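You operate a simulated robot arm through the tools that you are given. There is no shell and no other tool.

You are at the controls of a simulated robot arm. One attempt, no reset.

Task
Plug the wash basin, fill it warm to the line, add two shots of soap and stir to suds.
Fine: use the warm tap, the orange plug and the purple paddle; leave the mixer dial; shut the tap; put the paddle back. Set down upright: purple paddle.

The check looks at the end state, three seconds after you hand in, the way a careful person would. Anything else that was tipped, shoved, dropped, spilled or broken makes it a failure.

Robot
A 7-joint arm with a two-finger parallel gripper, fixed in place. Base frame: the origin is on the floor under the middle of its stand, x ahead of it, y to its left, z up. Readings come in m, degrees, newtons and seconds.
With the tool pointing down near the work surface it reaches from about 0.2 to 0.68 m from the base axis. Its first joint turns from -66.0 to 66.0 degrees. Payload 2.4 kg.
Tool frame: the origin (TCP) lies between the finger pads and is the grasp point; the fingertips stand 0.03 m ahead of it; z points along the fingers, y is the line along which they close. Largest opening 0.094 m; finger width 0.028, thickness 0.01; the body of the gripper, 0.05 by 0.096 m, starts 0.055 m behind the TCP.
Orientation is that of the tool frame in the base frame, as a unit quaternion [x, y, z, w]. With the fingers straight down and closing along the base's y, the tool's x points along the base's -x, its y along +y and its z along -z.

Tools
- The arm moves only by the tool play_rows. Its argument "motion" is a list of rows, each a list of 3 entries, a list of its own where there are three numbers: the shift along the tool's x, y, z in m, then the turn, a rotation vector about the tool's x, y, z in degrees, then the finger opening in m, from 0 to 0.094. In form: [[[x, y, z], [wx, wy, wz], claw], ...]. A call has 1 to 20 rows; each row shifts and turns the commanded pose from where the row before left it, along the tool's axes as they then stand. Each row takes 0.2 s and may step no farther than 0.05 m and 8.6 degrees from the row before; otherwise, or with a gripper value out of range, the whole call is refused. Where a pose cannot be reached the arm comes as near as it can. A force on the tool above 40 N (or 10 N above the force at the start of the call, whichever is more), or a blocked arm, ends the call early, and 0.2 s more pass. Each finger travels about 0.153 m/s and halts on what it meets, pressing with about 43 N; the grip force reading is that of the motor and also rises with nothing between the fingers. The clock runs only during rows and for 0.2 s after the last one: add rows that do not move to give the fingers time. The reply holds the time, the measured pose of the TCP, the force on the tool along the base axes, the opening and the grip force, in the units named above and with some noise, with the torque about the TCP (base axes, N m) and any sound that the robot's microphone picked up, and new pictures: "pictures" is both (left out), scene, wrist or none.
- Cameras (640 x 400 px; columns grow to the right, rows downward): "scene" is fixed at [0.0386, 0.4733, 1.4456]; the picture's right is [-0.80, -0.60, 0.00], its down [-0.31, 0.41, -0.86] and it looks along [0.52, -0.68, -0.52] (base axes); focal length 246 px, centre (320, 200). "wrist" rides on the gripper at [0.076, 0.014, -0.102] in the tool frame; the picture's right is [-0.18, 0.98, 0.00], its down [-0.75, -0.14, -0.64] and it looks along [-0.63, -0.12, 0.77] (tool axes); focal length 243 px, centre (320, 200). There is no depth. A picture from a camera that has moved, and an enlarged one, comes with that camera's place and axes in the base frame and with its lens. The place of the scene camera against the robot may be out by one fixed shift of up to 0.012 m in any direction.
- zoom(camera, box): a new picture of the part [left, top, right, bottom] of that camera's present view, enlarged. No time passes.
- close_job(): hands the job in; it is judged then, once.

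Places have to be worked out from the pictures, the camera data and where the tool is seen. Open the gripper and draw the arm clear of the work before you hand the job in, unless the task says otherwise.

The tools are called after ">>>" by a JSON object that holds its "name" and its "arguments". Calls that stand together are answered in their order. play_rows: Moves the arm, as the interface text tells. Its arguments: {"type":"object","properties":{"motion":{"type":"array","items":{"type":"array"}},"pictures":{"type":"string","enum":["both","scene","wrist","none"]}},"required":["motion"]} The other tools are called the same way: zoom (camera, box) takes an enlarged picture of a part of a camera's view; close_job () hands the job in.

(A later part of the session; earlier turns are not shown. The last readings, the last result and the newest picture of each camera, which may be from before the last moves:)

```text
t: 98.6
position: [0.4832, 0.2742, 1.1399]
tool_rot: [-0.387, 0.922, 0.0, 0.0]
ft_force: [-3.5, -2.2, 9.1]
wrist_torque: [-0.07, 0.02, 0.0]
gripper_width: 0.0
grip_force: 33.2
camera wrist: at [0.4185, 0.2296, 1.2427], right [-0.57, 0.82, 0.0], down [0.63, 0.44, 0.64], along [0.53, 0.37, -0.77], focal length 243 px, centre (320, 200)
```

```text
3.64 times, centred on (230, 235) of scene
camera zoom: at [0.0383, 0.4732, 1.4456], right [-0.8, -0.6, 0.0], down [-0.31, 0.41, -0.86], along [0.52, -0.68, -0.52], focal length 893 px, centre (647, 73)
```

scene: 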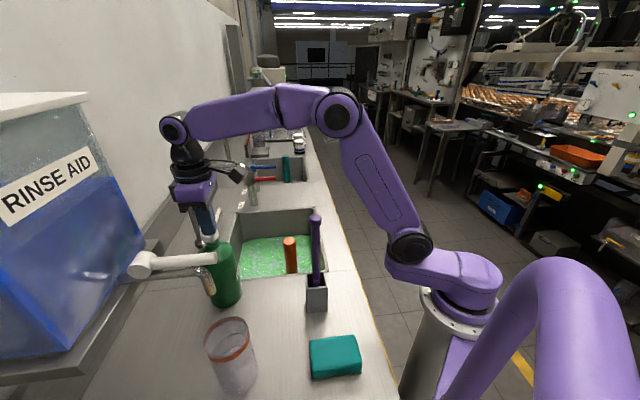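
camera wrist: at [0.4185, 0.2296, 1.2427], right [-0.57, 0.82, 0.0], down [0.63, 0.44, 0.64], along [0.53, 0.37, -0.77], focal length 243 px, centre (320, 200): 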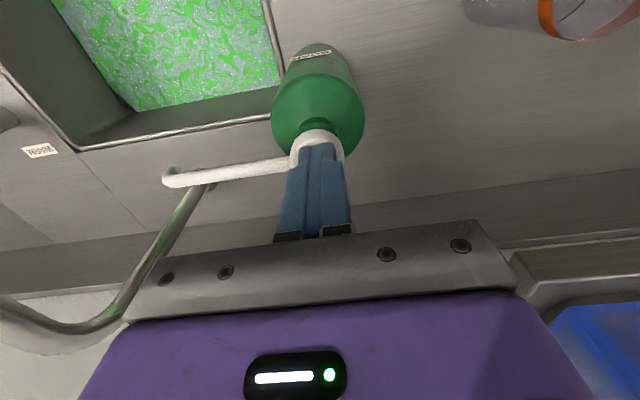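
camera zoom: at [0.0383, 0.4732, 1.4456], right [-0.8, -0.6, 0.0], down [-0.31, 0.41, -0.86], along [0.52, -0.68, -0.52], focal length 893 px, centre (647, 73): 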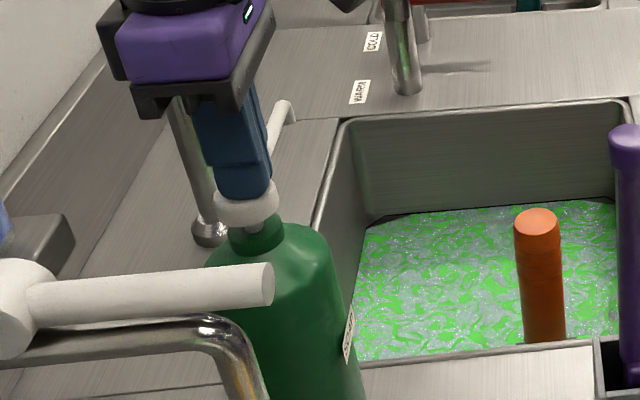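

The first press delivered a shot (green swirls in the water). I release fully, let the head return, and check before the second press.

>>> {"name": "play_rows", "arguments": {"motion": [[[0, 0, -0.01], [0, 0, 0], 0.0], [[0, 0, -0.012], [0, 0, 0], 0.0], [[0, 0, 0], [0, 0, 0], 0.0], [[0, 0, 0], [0, 0, 0], 0.0], [[0, 0, 0], [0, 0, 0], 0.0]]}}

>>> {"name": "zoom", "arguments": {"camera": "scene", "box": [180, 180, 280, 290]}}

```text
t: 99.8
position: [0.4825, 0.2735, 1.1613]
tool_rot: [-0.386, 0.922, 0.0, 0.001]
ft_force: [-0.2, -0.1, 0.0]
wrist_torque: [-0.01, -0.01, 0.0]
gripper_width: 0.0
grip_force: 33.2
camera wrist: at [0.4188, 0.2293, 1.2639], right [-0.57, 0.82, 0.0], down [0.63, 0.44, 0.64], along [0.53, 0.37, -0.77], focal length 243 px, centre (320, 200)
```

scene: 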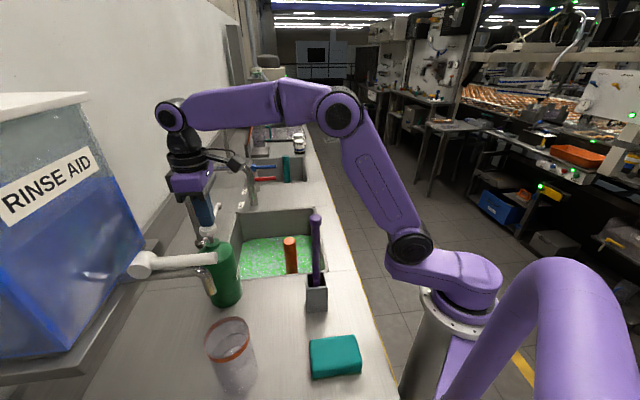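
wrist: 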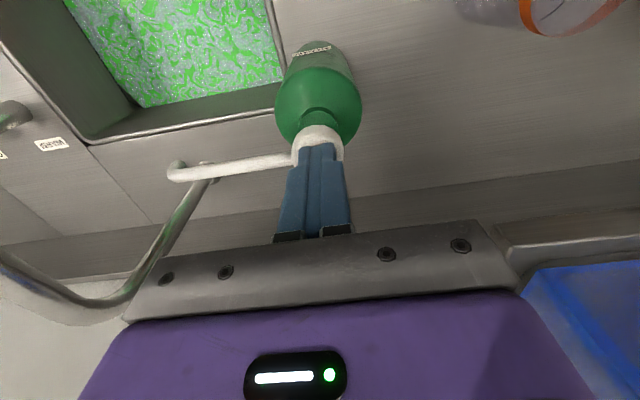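

```text
3.64 times, centred on (230, 235) of scene
camera zoom: at [0.0386, 0.4733, 1.4456], right [-0.8, -0.6, 0.0], down [-0.31, 0.41, -0.86], along [0.52, -0.68, -0.52], focal length 893 px, centre (647, 73)
```

zoom: 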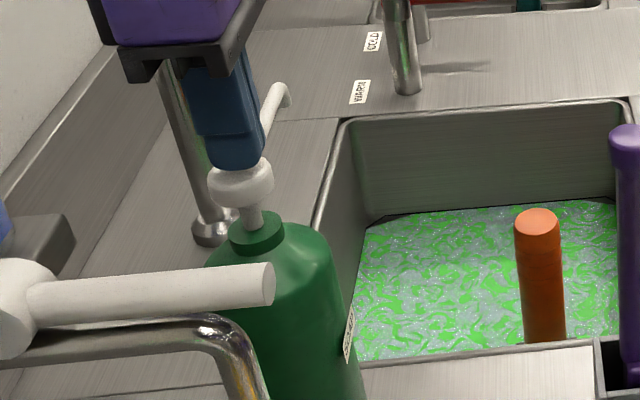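

The head is back up. Second press, the same stroke.

>>> {"name": "play_rows", "arguments": {"motion": [[[0, 0, 0.007], [0, 0, 0], 0.0], [[0, 0, 0.005], [0, 0, 0], 0.0], [[0, 0, 0.005], [0, 0, 0], 0.0], [[0, 0, 0.005], [0, 0, 0], 0.0], [[0, 0, 0], [0, 0, 0], 0.0]]}}

>>> {"name": "zoom", "arguments": {"camera": "scene", "box": [180, 180, 280, 290]}}

```text
t: 101.0
position: [0.4822, 0.274, 1.1406]
tool_rot: [-0.387, 0.922, 0.001, 0.001]
ft_force: [-1.4, -3.1, 9.2]
wrist_torque: [-0.08, 0.01, -0.06]
gripper_width: 0.0003
grip_force: 33.3
camera wrist: at [0.4187, 0.2291, 1.2429], right [-0.57, 0.82, 0.0], down [0.63, 0.44, 0.64], along [0.53, 0.37, -0.77], focal length 243 px, centre (320, 200)
```

scene: 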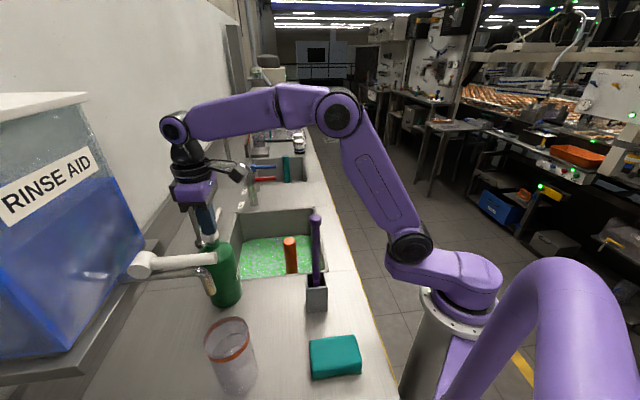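
wrist: 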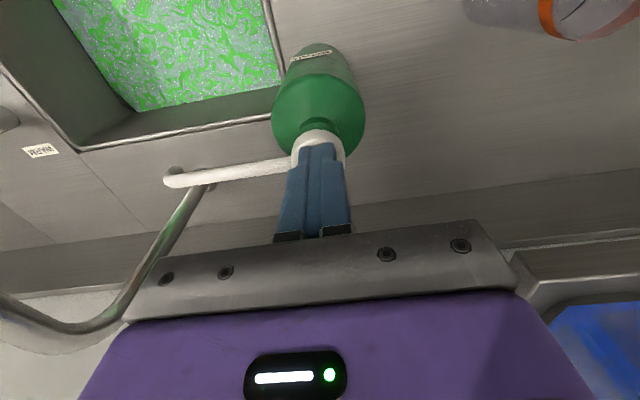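

```text
3.64 times, centred on (230, 235) of scene
camera zoom: at [0.0384, 0.4731, 1.4456], right [-0.8, -0.6, 0.0], down [-0.31, 0.41, -0.86], along [0.52, -0.68, -0.52], focal length 893 px, centre (647, 73)
```

zoom: 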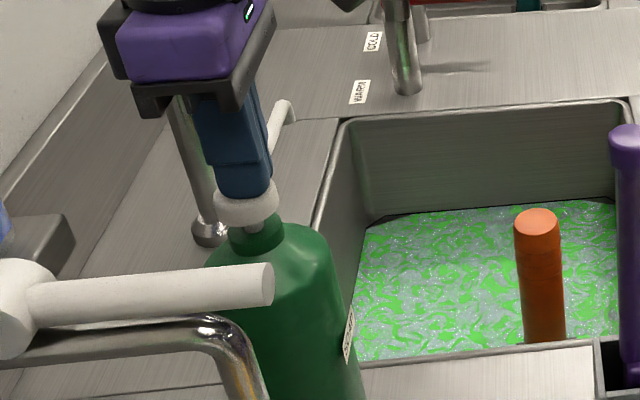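

Second press made at the same depth. To be certain the stroke is full, I press 3 mm further without releasing and compare.

>>> {"name": "play_rows", "arguments": {"motion": [[[0, 0, 0.002], [0, 0, 0], 0.0], [[0, 0, 0.002], [0, 0, 0], 0.0], [[0, 0, 0], [0, 0, 0], 0.0]], "pictures": "wrist"}}

>>> {"name": "zoom", "arguments": {"camera": "scene", "box": [180, 180, 280, 290]}}

>>> {"name": "zoom", "arguments": {"camera": "scene", "box": [235, 225, 330, 285]}}

```text
t: 101.8
position: [0.4832, 0.2745, 1.1379]
tool_rot: [-0.387, 0.922, 0.001, 0.003]
ft_force: [-2.8, -3.7, 23.1]
wrist_torque: [-0.05, -0.01, -0.06]
gripper_width: 0.0001
grip_force: 33.1
camera wrist: at [0.4183, 0.2288, 1.24], right [-0.57, 0.82, 0.0], down [0.63, 0.44, 0.65], along [0.53, 0.37, -0.76], focal length 243 px, centre (320, 200)
```

wrist: 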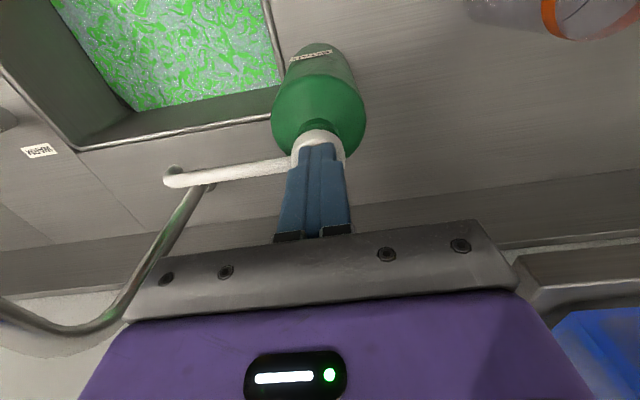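

```text
3.64 times, centred on (230, 235) of scene
camera zoom: at [0.0381, 0.473, 1.4457], right [-0.8, -0.6, 0.0], down [-0.31, 0.41, -0.86], along [0.52, -0.68, -0.52], focal length 893 px, centre (647, 73)
```

zoom: 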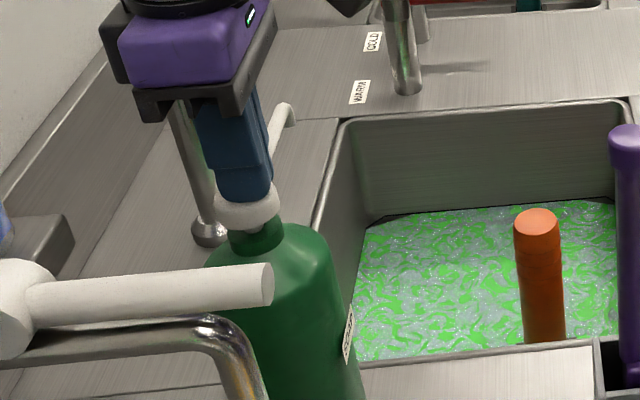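

```text
6.67 times, centred on (282, 255) of scene
camera zoom: at [0.0381, 0.473, 1.4457], right [-0.8, -0.6, 0.0], down [-0.31, 0.41, -0.86], along [0.52, -0.68, -0.52], focal length 1638 px, centre (570, -167)
```

zoom: 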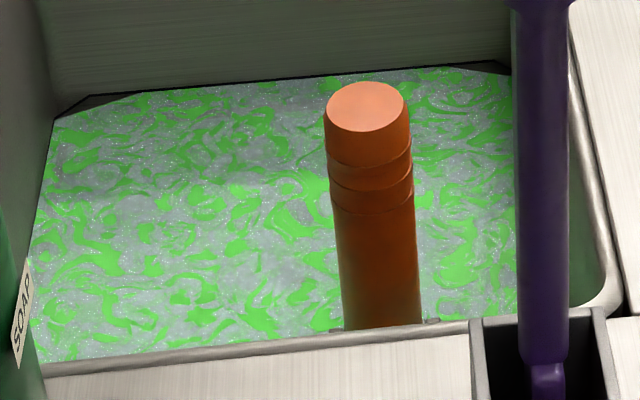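

Force jumped to 23 N: the stroke is fully bottomed, so both presses were complete. I lift off, move back over the basin's front, and open the gripper to study the paddle.

>>> {"name": "play_rows", "arguments": {"motion": [[[0, 0, -0.02], [0, 0, 0], 0.0], [[0, 0, -0.03], [0, 0, 0], 0.0], [[0, 0, -0.03], [0, 0, 0], 0.0], [[0.041, -0.02, 0], [0, 0, 0], 0.0], [[0.041, -0.02, 0], [0, 0, 0], 0.0], [[0.041, -0.02, 0], [0, 0, 0], 0.0], [[0.041, -0.02, 0], [0, 0, 0], 0.0], [[0.041, -0.02, 0], [0, 0, 0], 0.03], [[0, 0, 0], [0, 0, 0], 0.08], [[0, 0, 0], [0, 0, 0], 0.08]]}}

>>> {"name": "zoom", "arguments": {"camera": "wrist", "box": [360, 0, 600, 160]}}

>>> {"name": "zoom", "arguments": {"camera": "scene", "box": [280, 200, 360, 330]}}

```text
t: 104.0
position: [0.4104, 0.0583, 1.2131]
tool_rot: [-0.387, 0.922, 0.001, 0.0]
ft_force: [-0.2, -0.3, 0.5]
wrist_torque: [-0.01, -0.04, 0.07]
gripper_width: 0.08
grip_force: 0.1
camera wrist: at [0.3471, 0.0141, 1.3162], right [-0.57, 0.82, 0.0], down [0.63, 0.44, 0.64], along [0.53, 0.37, -0.77], focal length 243 px, centre (320, 200)
```

scene: 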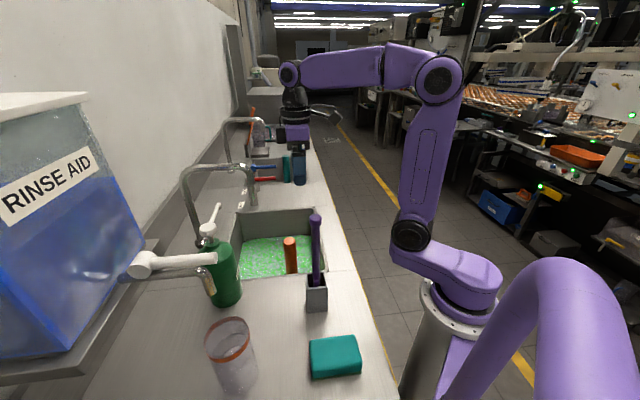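
wrist: 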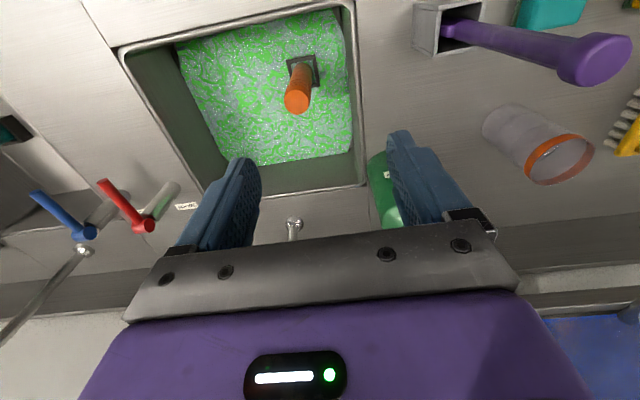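

```text
2.50 times, centred on (480, 80) of wrist
camera zoom: at [0.3471, 0.0141, 1.3162], right [-0.57, 0.82, 0.0], down [0.63, 0.44, 0.64], along [0.53, 0.37, -0.77], focal length 606 px, centre (-80, 500)
```

zoom: 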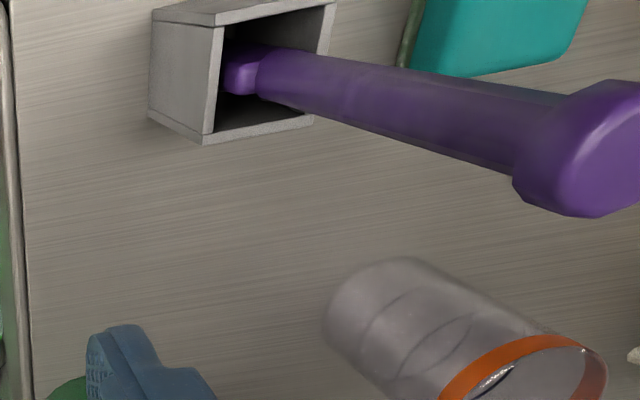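

```text
3.08 times, centred on (320, 265) of scene
camera zoom: at [0.0386, 0.4733, 1.4456], right [-0.8, -0.6, 0.0], down [-0.31, 0.41, -0.86], along [0.52, -0.68, -0.52], focal length 756 px, centre (320, 0)
```

zoom: 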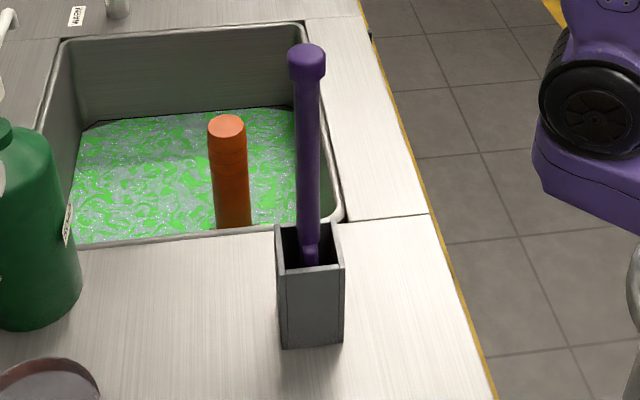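

The paddle stands vertically: by wrist-camera triangulation its axis is at about (0.281, 0.1545), knob centre z≈1.16, holder top z≈0.995. I move above the knob with the fingers open.

>>> {"name": "play_rows", "arguments": {"motion": [[[0, 0, -0.02], [0, 0, 0], 0.08], [[0.0058, 0.04, 0], [0, 0, 0], 0.08], [[0.0058, 0.04, 0], [0, 0, 0], 0.08], [[0.0058, 0.04, 0], [0, 0, 0], 0.08], [[0.0058, 0.04, 0], [0, 0, 0], 0.08], [[0, 0, 0], [0, 0, 0], 0.08], [[0, 0, 0], [0, 0, 0], 0.08]]}}

>>> {"name": "zoom", "arguments": {"camera": "wrist", "box": [220, 60, 420, 240]}}

>>> {"name": "zoom", "arguments": {"camera": "scene", "box": [270, 130, 370, 330]}}

```text
t: 105.6
position: [0.2804, 0.1539, 1.2342]
tool_rot: [-0.387, 0.922, 0.0, 0.001]
ft_force: [-0.4, -0.2, 0.3]
wrist_torque: [-0.01, 0.01, -0.03]
gripper_width: 0.0803
grip_force: 0.1
camera wrist: at [0.2158, 0.1094, 1.337], right [-0.57, 0.82, 0.0], down [0.63, 0.44, 0.64], along [0.53, 0.37, -0.77], focal length 243 px, centre (320, 200)
```

scene: 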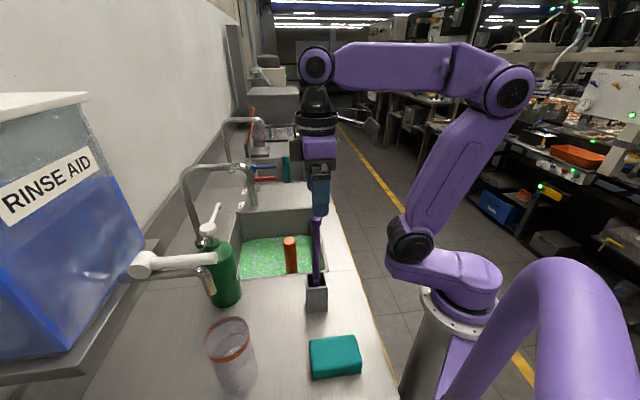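
wrist: 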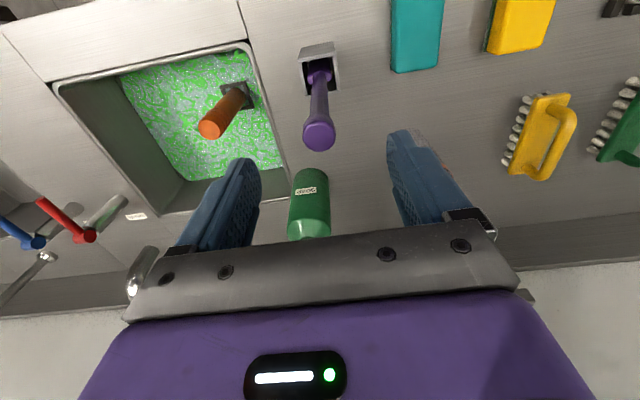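

```text
2.22 times, centred on (320, 150) of wrist
camera zoom: at [0.2158, 0.1094, 1.337], right [-0.57, 0.82, 0.0], down [0.63, 0.44, 0.64], along [0.53, 0.37, -0.77], focal length 539 px, centre (320, 311)
```

zoom: 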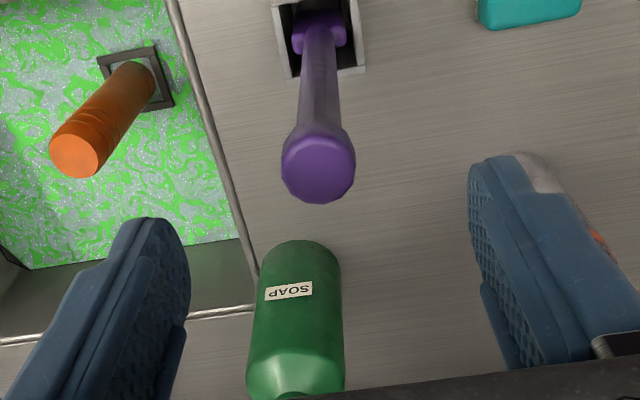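

```text
2.00 times, centred on (320, 230) of scene
camera zoom: at [0.0386, 0.4733, 1.4456], right [-0.8, -0.6, 0.0], down [-0.31, 0.41, -0.86], along [0.52, -0.68, -0.52], focal length 491 px, centre (320, 140)
```

zoom: 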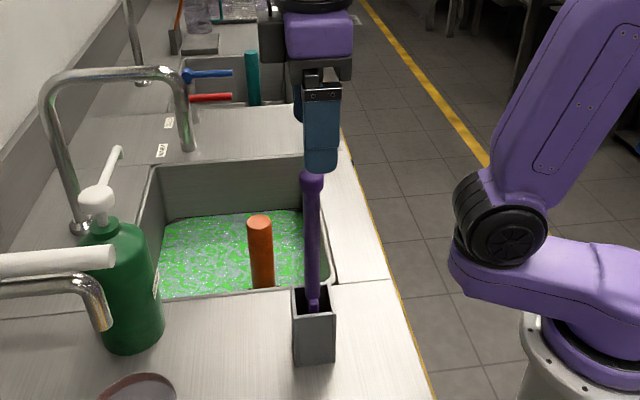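

The knob top (z≈1.172) is centred under the TCP. I descend so the pads straddle the knob and close on it.

>>> {"name": "play_rows", "arguments": {"motion": [[[0, 0, 0.026], [0, 0, 0], 0.07], [[0, 0, 0.026], [0, 0, 0], 0.07], [[0, 0, 0.026], [0, 0, 0], 0.07], [[0, 0, 0], [0, 0, 0], 0.07], [[0, 0, 0], [0, 0, 0], 0.04], [[0, 0, 0], [0, 0, 0], 0.01], [[0, 0, 0], [0, 0, 0], 0.01], [[0, 0, 0], [0, 0, 0], 0.01]]}}

>>> {"name": "zoom", "arguments": {"camera": "wrist", "box": [240, 60, 400, 240]}}

```text
t: 107.4
position: [0.2816, 0.1533, 1.1583]
tool_rot: [-0.387, 0.922, 0.0, 0.001]
ft_force: [-0.2, -0.3, 0.8]
wrist_torque: [0.03, 0.0, -0.02]
gripper_width: 0.0246
grip_force: 42.8
camera wrist: at [0.2167, 0.1082, 1.2601], right [-0.57, 0.82, 0.0], down [0.63, 0.44, 0.64], along [0.53, 0.37, -0.77], focal length 243 px, centre (320, 200)
```

scene: 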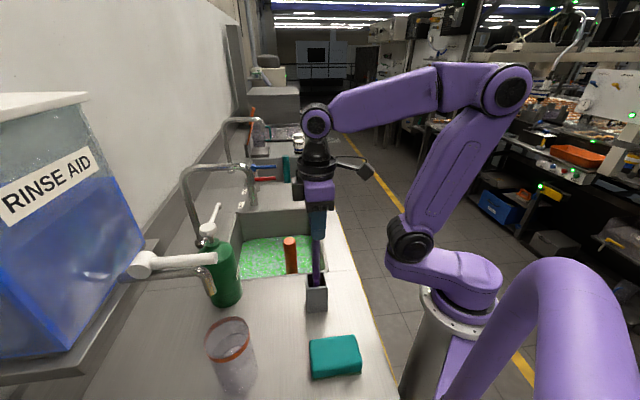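
wrist: 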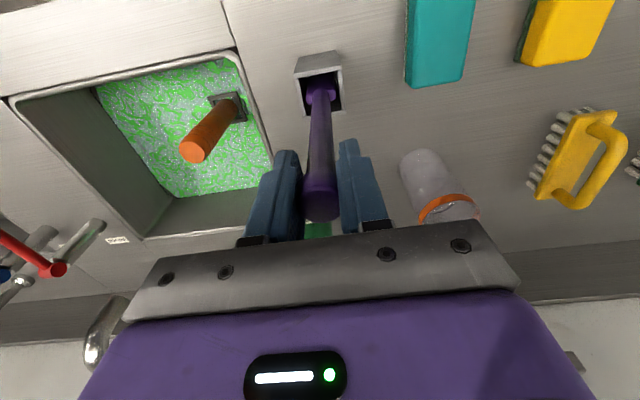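

```text
2.22 times, centred on (320, 150) of wrist
camera zoom: at [0.2167, 0.1082, 1.2601], right [-0.57, 0.82, 0.0], down [0.63, 0.44, 0.64], along [0.53, 0.37, -0.77], focal length 539 px, centre (320, 311)
```

zoom: 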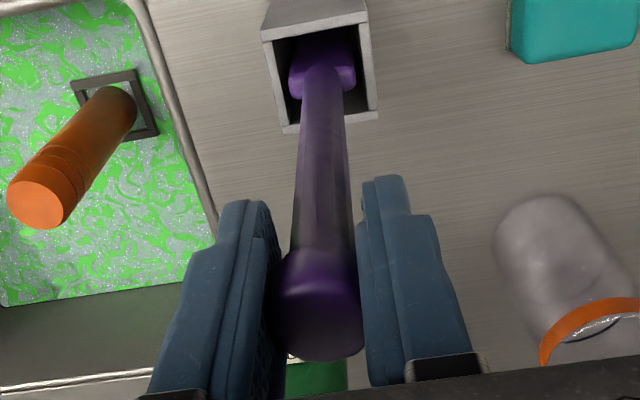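

Knob gripped firmly. I lift the paddle straight out of its holder, then carry it over to the open part of the basin, above the water.

>>> {"name": "play_rows", "arguments": {"motion": [[[0, 0, -0.02], [0, 0, 0], 0.01], [[0, 0, -0.03], [0, 0, 0], 0.01], [[0, 0, -0.035], [0, 0, 0], 0.01], [[0, 0, -0.031], [0, 0, 0], 0.01], [[0, 0, 0], [0, 0, 0], 0.01]]}}

>>> {"name": "zoom", "arguments": {"camera": "scene", "box": [270, 130, 370, 330]}}

>>> {"name": "zoom", "arguments": {"camera": "wrist", "box": [240, 30, 400, 210]}}

```text
t: 108.6
position: [0.2799, 0.1543, 1.2715]
tool_rot: [-0.387, 0.922, 0.001, 0.0]
ft_force: [0.3, -0.3, -0.5]
wrist_torque: [-0.01, -0.01, -0.02]
gripper_width: 0.0245
grip_force: 42.7
camera wrist: at [0.2163, 0.1092, 1.3743], right [-0.57, 0.82, 0.0], down [0.63, 0.44, 0.64], along [0.53, 0.37, -0.77], focal length 243 px, centre (320, 200)
```

scene: 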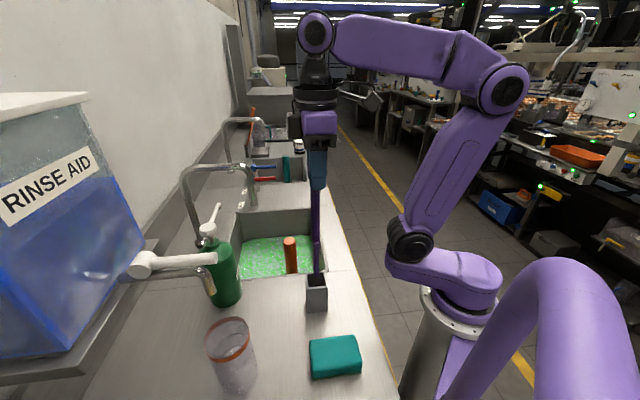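
wrist: 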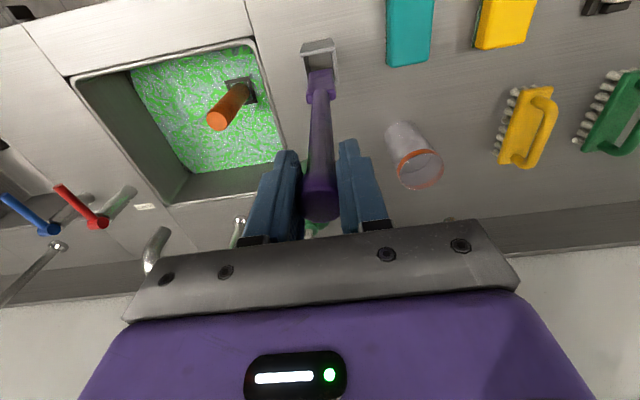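

```text
2.00 times, centred on (320, 230) of scene
camera zoom: at [0.0386, 0.4733, 1.4456], right [-0.8, -0.6, 0.0], down [-0.31, 0.41, -0.86], along [0.52, -0.68, -0.52], focal length 491 px, centre (320, 140)
```

zoom: 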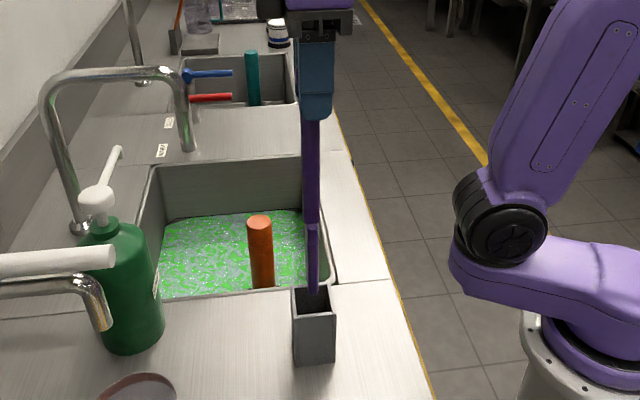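

```text
2.22 times, centred on (320, 120) of wrist
camera zoom: at [0.2163, 0.1092, 1.3743], right [-0.57, 0.82, 0.0], down [0.63, 0.44, 0.64], along [0.53, 0.37, -0.77], focal length 539 px, centre (320, 378)
```

zoom: 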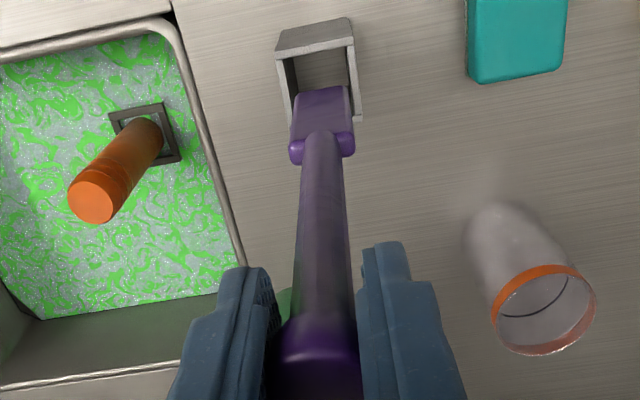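

The blade's bottom is roughly at the holder's rim level; I lift another 2.5 cm before moving sideways.

>>> {"name": "play_rows", "arguments": {"motion": [[[0, 0, -0.025], [0, 0, 0], 0.01], [[0, 0, 0], [0, 0, 0], 0.01], [[-0.002, -0.035, 0], [0, 0, 0], 0.01], [[-0.002, -0.035, 0], [0, 0, 0], 0.01], [[-0.002, -0.035, 0], [0, 0, 0], 0.01], [[-0.0074, -0.0393, 0.018], [0, 0, 0], 0.01], [[-0.0074, -0.0393, 0.018], [0, 0, 0], 0.01], [[-0.0074, -0.0393, 0.018], [0, 0, 0], 0.01], [[-0.0074, -0.0393, 0.018], [0, 0, 0], 0.01], [[-0.0074, -0.0393, 0.018], [0, 0, 0], 0.01], [[-0.0074, -0.0393, 0.018], [0, 0, 0], 0.01], [[0, 0, 0], [0, 0, 0], 0.01], [[0, 0, 0], [0, 0, 0], 0.01]]}}

>>> {"name": "zoom", "arguments": {"camera": "wrist", "box": [200, 0, 440, 210]}}

>>> {"name": "zoom", "arguments": {"camera": "scene", "box": [220, 130, 340, 330]}}

```text
t: 111.4
position: [0.5602, -0.0478, 1.1917]
tool_rot: [-0.387, 0.922, -0.001, 0.0]
ft_force: [-1.2, 0.0, -0.2]
wrist_torque: [0.01, 0.0, 0.02]
gripper_width: 0.0248
grip_force: 43.0
camera wrist: at [0.4948, -0.0925, 1.2934], right [-0.57, 0.82, 0.0], down [0.63, 0.44, 0.64], along [0.53, 0.37, -0.77], focal length 243 px, centre (320, 200)
```

scene: 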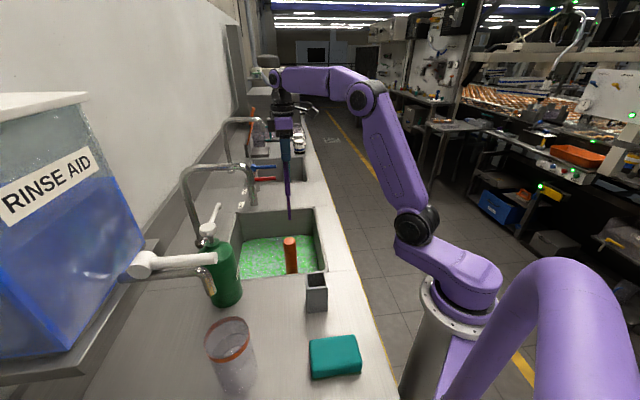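
wrist: 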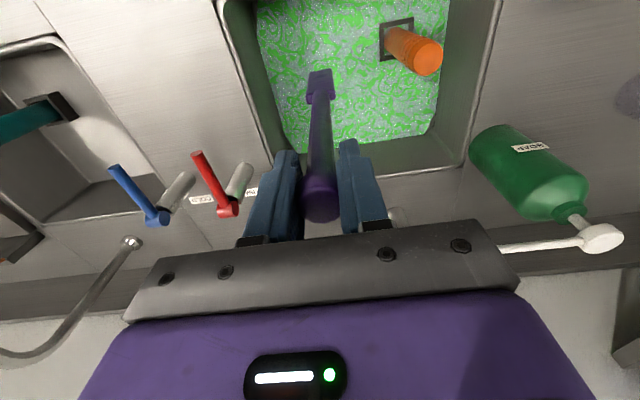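

```text
1.90 times, centred on (320, 105) of wrist
camera zoom: at [0.4948, -0.0925, 1.2934], right [-0.57, 0.82, 0.0], down [0.63, 0.44, 0.64], along [0.53, 0.37, -0.77], focal length 462 px, centre (320, 381)
```

zoom: 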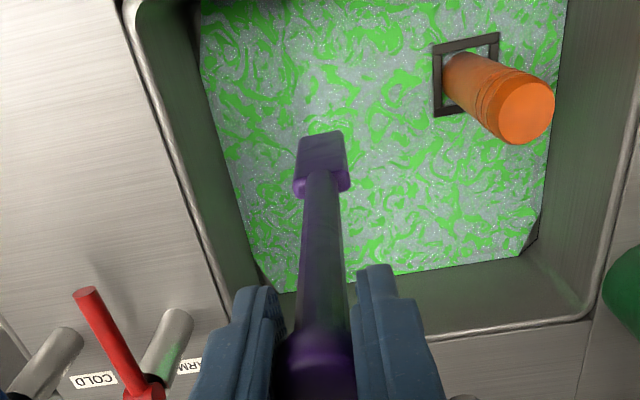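

```text
2.00 times, centred on (280, 230) of scene
camera zoom: at [0.0386, 0.4733, 1.4456], right [-0.8, -0.6, 0.0], down [-0.31, 0.41, -0.86], along [0.52, -0.68, -0.52], focal length 491 px, centre (400, 140)
```

zoom: 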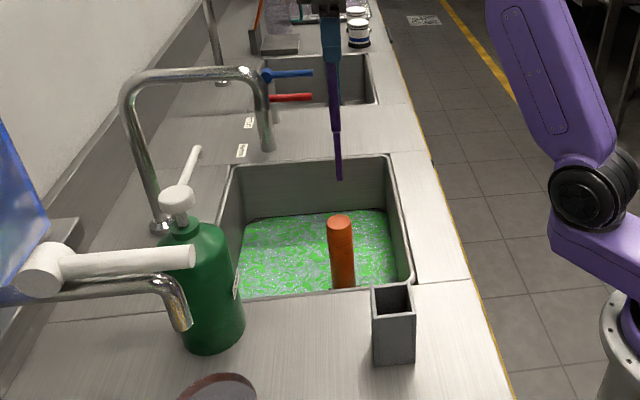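

The paddle hangs over the open part of the basin, clear of plug and spout. I lower it into the water, keeping ~2 cm above the floor.

>>> {"name": "play_rows", "arguments": {"motion": [[[0, 0, 0.04], [0, 0, 0], 0.01], [[0, 0, 0.04], [0, 0, 0], 0.01], [[0, 0, 0.04], [0, 0, 0], 0.01], [[0, 0, 0.035], [0, 0, 0], 0.01], [[0, 0, 0.02], [0, 0, 0], 0.01], [[0, 0, 0.007], [0, 0, 0], 0.01], [[0, 0, 0], [0, 0, 0], 0.01]]}}

>>> {"name": "zoom", "arguments": {"camera": "scene", "box": [220, 130, 340, 330]}}

```text
t: 113.0
position: [0.5564, -0.0477, 1.0078]
tool_rot: [-0.387, 0.922, 0.0, 0.0]
ft_force: [0.2, -0.1, -0.8]
wrist_torque: [0.01, 0.0, -0.02]
gripper_width: 0.0248
grip_force: 43.0
camera wrist: at [0.494, -0.093, 1.1102], right [-0.57, 0.82, 0.0], down [0.63, 0.44, 0.64], along [0.53, 0.37, -0.77], focal length 243 px, centre (320, 200)
```

scene: 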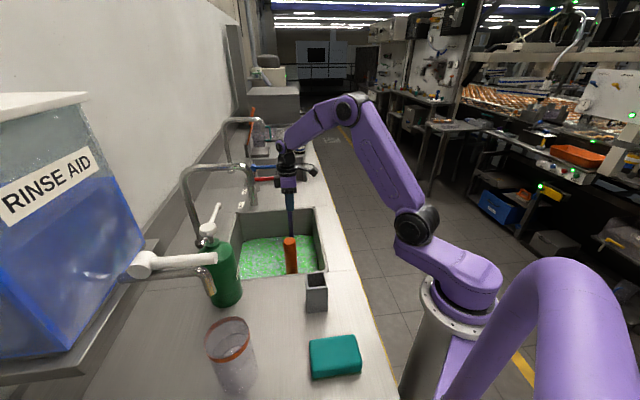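
wrist: 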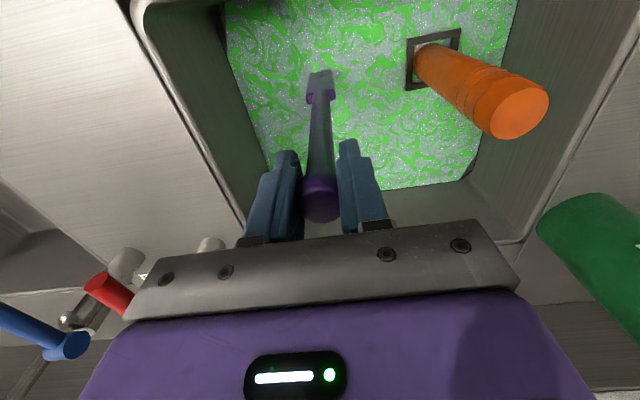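

```text
2.00 times, centred on (280, 230) of scene
camera zoom: at [0.0386, 0.4733, 1.4456], right [-0.8, -0.6, 0.0], down [-0.31, 0.41, -0.86], along [0.52, -0.68, -0.52], focal length 491 px, centre (400, 140)
```

zoom: 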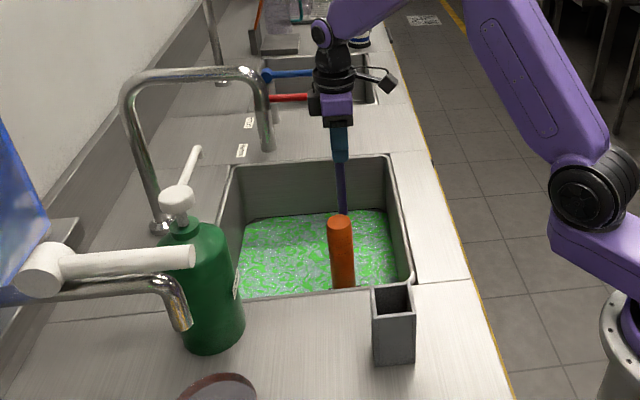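

The paddle blade is submerged with no contact forces. I stir with a gentle circle of 4 cm radius in the free area.

>>> {"name": "play_rows", "arguments": {"motion": [[[0, -0.02, 0], [0, 0, 0], 0.01], [[0, -0.02, 0], [0, 0, 0], 0.01], [[-0.02, 0.00536, 0], [0, 0, 0], 0.01], [[-0.01464, 0.01464, 0], [0, 0, 0], 0.01], [[-0.00536, 0.02, 0], [0, 0, 0], 0.01], [[0.00536, 0.02, 0], [0, 0, 0], 0.01], [[0.01464, 0.01464, 0], [0, 0, 0], 0.01], [[0.02, 0.00536, 0], [0, 0, 0], 0.01], [[0.02, -0.00536, 0], [0, 0, 0], 0.01], [[0.01464, -0.01464, 0], [0, 0, 0], 0.01], [[0.00536, -0.02, 0], [0, 0, 0], 0.01], [[-0.00536, -0.02, 0], [0, 0, 0], 0.01], [[-0.01464, -0.01464, 0], [0, 0, 0], 0.01], [[-0.02, -0.00536, 0], [0, 0, 0], 0.01]]}}

>>> {"name": "zoom", "arguments": {"camera": "scene", "box": [220, 160, 340, 300]}}

```text
t: 116.0
position: [0.5872, -0.0777, 1.009]
tool_rot: [-0.387, 0.922, 0.0, 0.0]
ft_force: [0.4, 0.1, -1.0]
wrist_torque: [0.0, 0.03, -0.01]
gripper_width: 0.0244
grip_force: 42.8
camera wrist: at [0.5235, -0.1221, 1.1115], right [-0.57, 0.82, 0.0], down [0.63, 0.44, 0.64], along [0.53, 0.37, -0.77], focal length 243 px, centre (320, 200)
```

scene: 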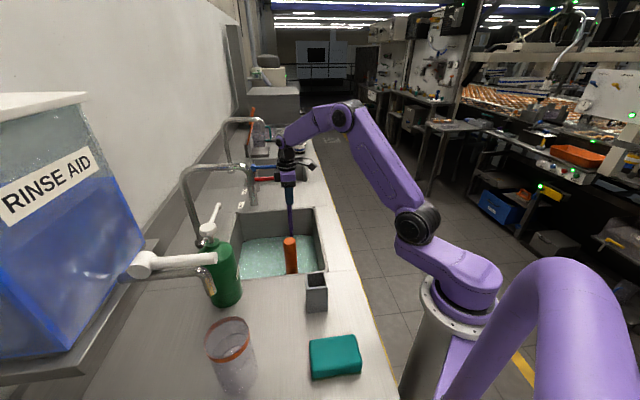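
wrist: 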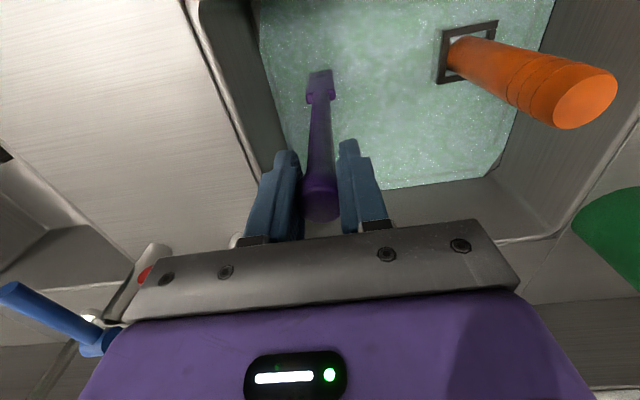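

```text
2.86 times, centred on (280, 230) of scene
camera zoom: at [0.0386, 0.4733, 1.4456], right [-0.8, -0.6, 0.0], down [-0.31, 0.41, -0.86], along [0.52, -0.68, -0.52], focal length 702 px, centre (434, 114)
```

zoom: 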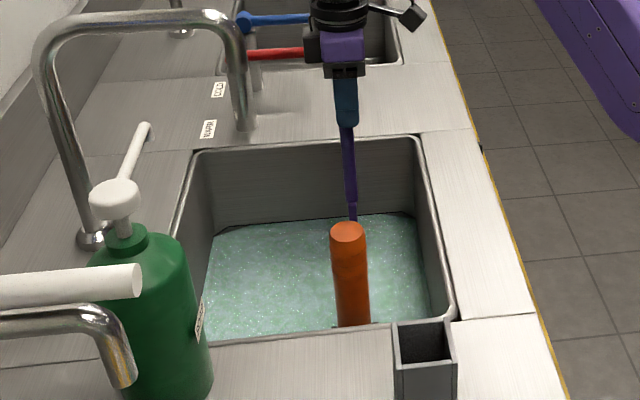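

Stirring is mixing the soap: the swirls have blended into a pale, foamy liquid. I continue with more circles to build suds.

>>> {"name": "play_rows", "arguments": {"motion": [[[-0.02, 0.00536, 0], [0, 0, 0], 0.01], [[-0.01464, 0.01464, 0], [0, 0, 0], 0.01], [[-0.00536, 0.02, 0], [0, 0, 0], 0.01], [[0.00536, 0.02, 0], [0, 0, 0], 0.01], [[0.01464, 0.01464, 0], [0, 0, 0], 0.01], [[0.02, 0.00536, 0], [0, 0, 0], 0.01], [[0.02, -0.00536, 0], [0, 0, 0], 0.01], [[0.01464, -0.01464, 0], [0, 0, 0], 0.01], [[0.00536, -0.02, 0], [0, 0, 0], 0.01], [[-0.00536, -0.02, 0], [0, 0, 0], 0.01], [[-0.01464, -0.01464, 0], [0, 0, 0], 0.01], [[-0.02, -0.00536, 0], [0, 0, 0], 0.01]]}}

>>> {"name": "zoom", "arguments": {"camera": "scene", "box": [220, 160, 340, 300]}}

```text
t: 118.6
position: [0.5858, -0.0785, 1.0094]
tool_rot: [-0.387, 0.922, 0.0, 0.001]
ft_force: [-0.1, -0.9, -0.4]
wrist_torque: [0.01, -0.01, 0.02]
gripper_width: 0.0245
grip_force: 42.7
camera wrist: at [0.5224, -0.1227, 1.1117], right [-0.57, 0.82, 0.0], down [0.63, 0.44, 0.64], along [0.53, 0.37, -0.77], focal length 243 px, centre (320, 200)
```

scene: 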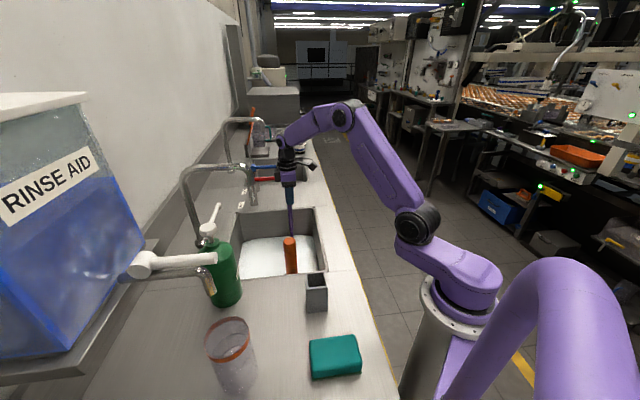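
wrist: 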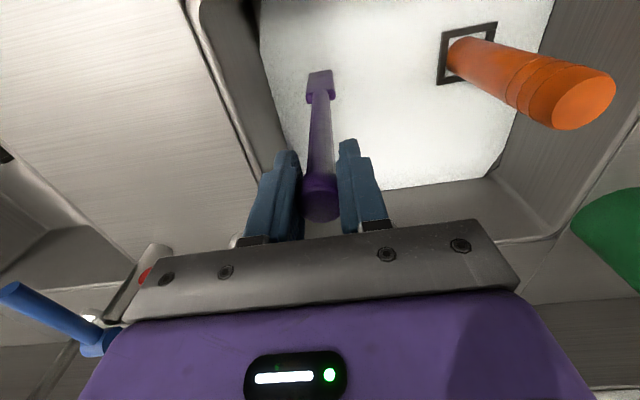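

```text
2.86 times, centred on (280, 230) of scene
camera zoom: at [0.0386, 0.4733, 1.4456], right [-0.8, -0.6, 0.0], down [-0.31, 0.41, -0.86], along [0.52, -0.68, -0.52], focal length 702 px, centre (434, 114)
```

zoom: 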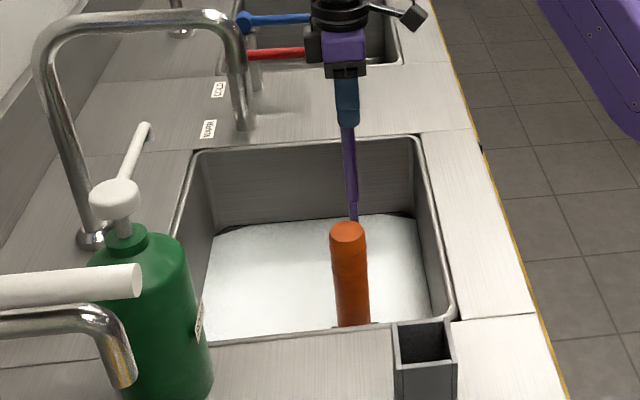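

The surface is now white suds. I check closely, including level vs. line.

>>> {"name": "zoom", "arguments": {"camera": "scene", "box": [235, 205, 325, 285]}}

>>> {"name": "zoom", "arguments": {"camera": "wrist", "box": [240, 0, 520, 200]}}

```text
5.00 times, centred on (280, 245) of scene
camera zoom: at [0.0386, 0.4733, 1.4456], right [-0.8, -0.6, 0.0], down [-0.31, 0.41, -0.86], along [0.52, -0.68, -0.52], focal length 1228 px, centre (520, -25)
```

zoom: 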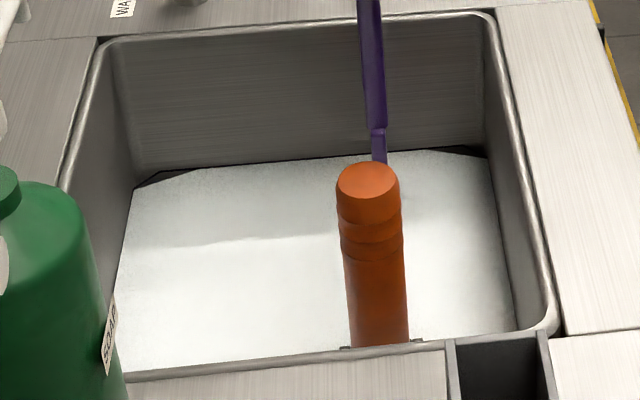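

```text
2.00 times, centred on (380, 100) of wrist
camera zoom: at [0.5224, -0.1227, 1.1117], right [-0.57, 0.82, 0.0], down [0.63, 0.44, 0.64], along [0.53, 0.37, -0.77], focal length 485 px, centre (200, 400)
```

zoom: 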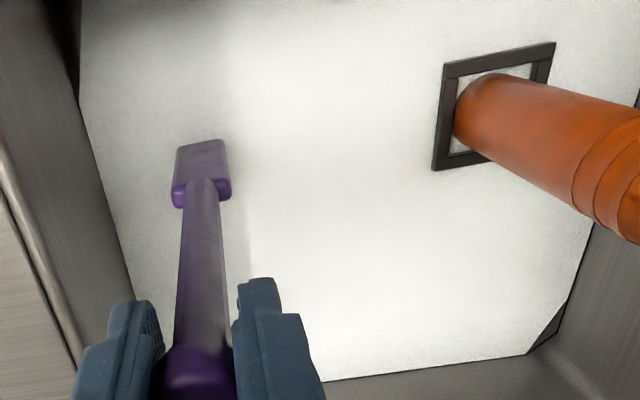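

Suds cover the whole surface at the line. I do one more gentle circle for good measure, then return to the circle's centre.

>>> {"name": "play_rows", "arguments": {"motion": [[[-0.02, 0.00536, 0], [0, 0, 0], 0.01], [[-0.01464, 0.01464, 0], [0, 0, 0], 0.01], [[-0.00536, 0.02, 0], [0, 0, 0], 0.01], [[0.00536, 0.02, 0], [0, 0, 0], 0.01], [[0.01464, 0.01464, 0], [0, 0, 0], 0.01], [[0.02, 0.00536, 0], [0, 0, 0], 0.01], [[0.02, -0.00536, 0], [0, 0, 0], 0.01], [[0.01464, -0.01464, 0], [0, 0, 0], 0.01], [[0.00536, -0.02, 0], [0, 0, 0], 0.01], [[-0.00536, -0.02, 0], [0, 0, 0], 0.01], [[-0.01464, -0.01464, 0], [0, 0, 0], 0.01], [[-0.02, -0.00536, 0], [0, 0, 0], 0.01], [[0, 0.02, 0], [0, 0, 0], 0.01], [[0, 0.02, 0], [0, 0, 0], 0.01], [[0, 0, 0], [0, 0, 0], 0.01]]}}

>>> {"name": "zoom", "arguments": {"camera": "scene", "box": [235, 205, 325, 285]}}

```text
t: 121.8
position: [0.558, -0.0491, 1.0092]
tool_rot: [-0.387, 0.922, 0.001, 0.002]
ft_force: [-0.7, 0.1, -0.2]
wrist_torque: [-0.02, -0.04, 0.04]
gripper_width: 0.0243
grip_force: 42.9
camera wrist: at [0.4942, -0.0939, 1.1112], right [-0.57, 0.82, 0.0], down [0.63, 0.44, 0.64], along [0.53, 0.37, -0.77], focal length 243 px, centre (320, 200)
```

scene: 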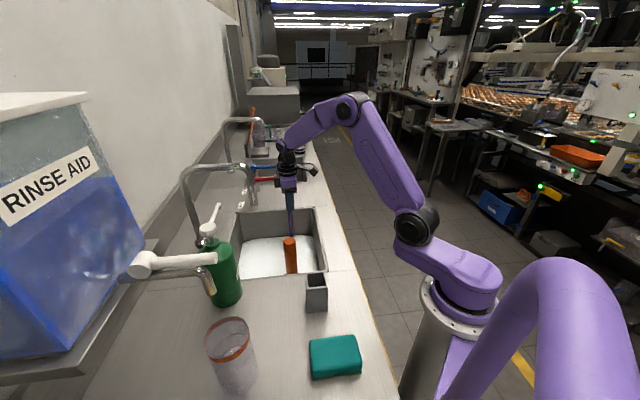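
wrist: 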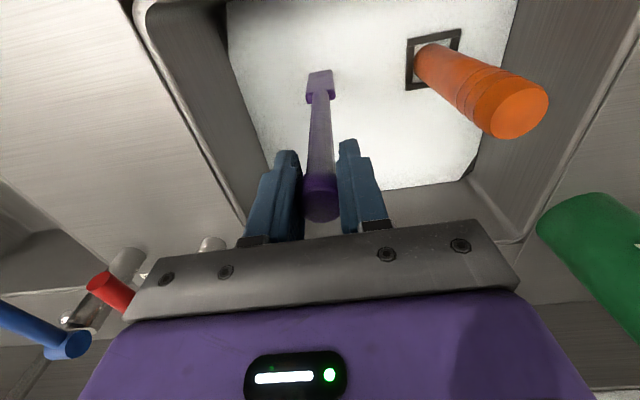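

```text
5.00 times, centred on (280, 245) of scene
camera zoom: at [0.0386, 0.4733, 1.4456], right [-0.8, -0.6, 0.0], down [-0.31, 0.41, -0.86], along [0.52, -0.68, -0.52], focal length 1228 px, centre (520, -25)
```

zoom: 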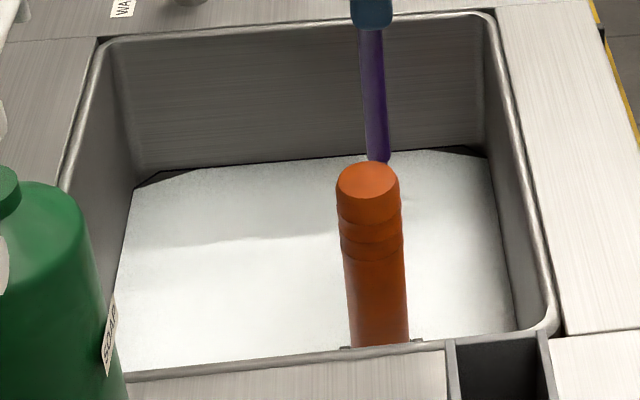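

Done stirring. I raise the paddle out of the suds, pause a moment over the basin, and retrace the path to above the holder.

>>> {"name": "play_rows", "arguments": {"motion": [[[0, 0, -0.02], [0, 0, 0], 0.01], [[0, 0, -0.03], [0, 0, 0], 0.01], [[0, 0, -0.04], [0, 0, 0], 0.01], [[0, 0, -0.046], [0, 0, 0], 0.01], [[0, 0, -0.046], [0, 0, 0], 0.01], [[0, 0, 0], [0, 0, 0], 0.01], [[0, 0, 0], [0, 0, 0], 0.01], [[0.0074, 0.0393, -0.018], [0, 0, 0], 0.01], [[0.0074, 0.0393, -0.018], [0, 0, 0], 0.01], [[0.0074, 0.0393, -0.018], [0, 0, 0], 0.01], [[0.0074, 0.0393, -0.018], [0, 0, 0], 0.01], [[0.0074, 0.0393, -0.018], [0, 0, 0], 0.01], [[0.0074, 0.0393, -0.018], [0, 0, 0], 0.01], [[0.002, 0.035, 0], [0, 0, 0], 0.01], [[0.002, 0.035, 0], [0, 0, 0], 0.01], [[0.002, 0.035, 0], [0, 0, 0], 0.01], [[0, 0, 0], [0, 0, 0], 0.01], [[0, 0, 0], [0, 0, 0], 0.01]]}}

>>> {"name": "zoom", "arguments": {"camera": "wrist", "box": [240, 0, 400, 180]}}

>>> {"name": "zoom", "arguments": {"camera": "scene", "box": [270, 180, 370, 330]}}

```text
t: 125.6
position: [0.2784, 0.1529, 1.2985]
tool_rot: [-0.387, 0.922, 0.0, 0.001]
ft_force: [0.7, -0.2, -0.5]
wrist_torque: [-0.01, 0.01, -0.01]
gripper_width: 0.0247
grip_force: 42.5
camera wrist: at [0.2142, 0.1076, 1.4008], right [-0.57, 0.82, 0.0], down [0.63, 0.44, 0.64], along [0.53, 0.37, -0.77], focal length 243 px, centre (320, 200)
```

scene: 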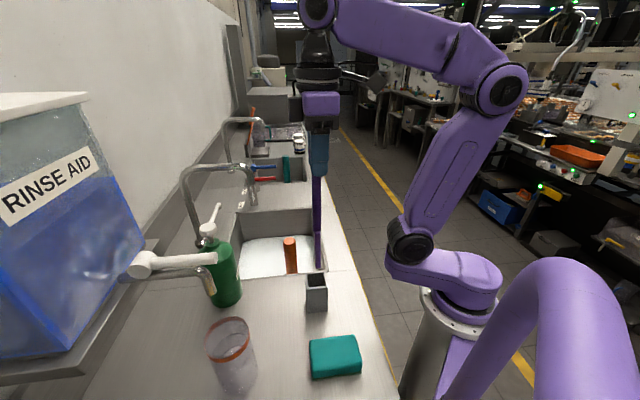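
wrist: 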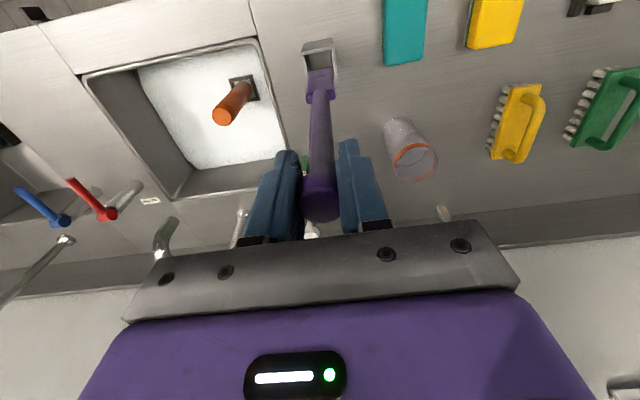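

```text
2.22 times, centred on (320, 90) of wrist
camera zoom: at [0.2142, 0.1076, 1.4008], right [-0.57, 0.82, 0.0], down [0.63, 0.44, 0.64], along [0.53, 0.37, -0.77], focal length 539 px, centre (320, 444)
```

zoom: 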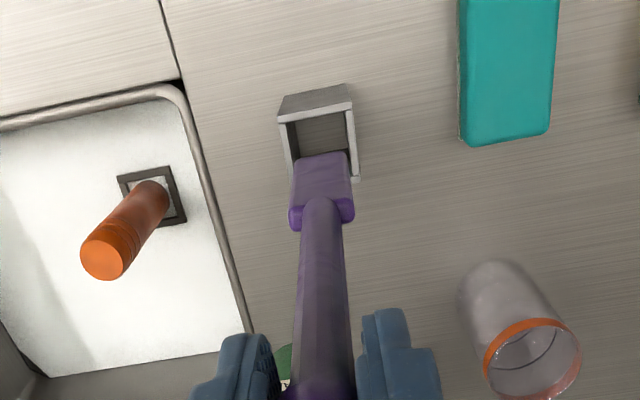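

```text
2.67 times, centred on (320, 255) of scene
camera zoom: at [0.0386, 0.4733, 1.4456], right [-0.8, -0.6, 0.0], down [-0.31, 0.41, -0.86], along [0.52, -0.68, -0.52], focal length 655 px, centre (320, 53)
```

zoom: 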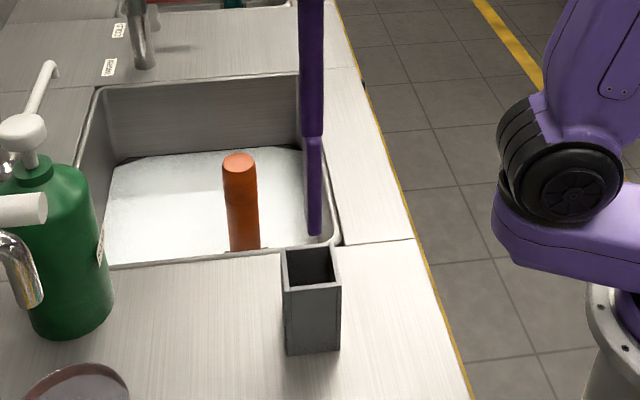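

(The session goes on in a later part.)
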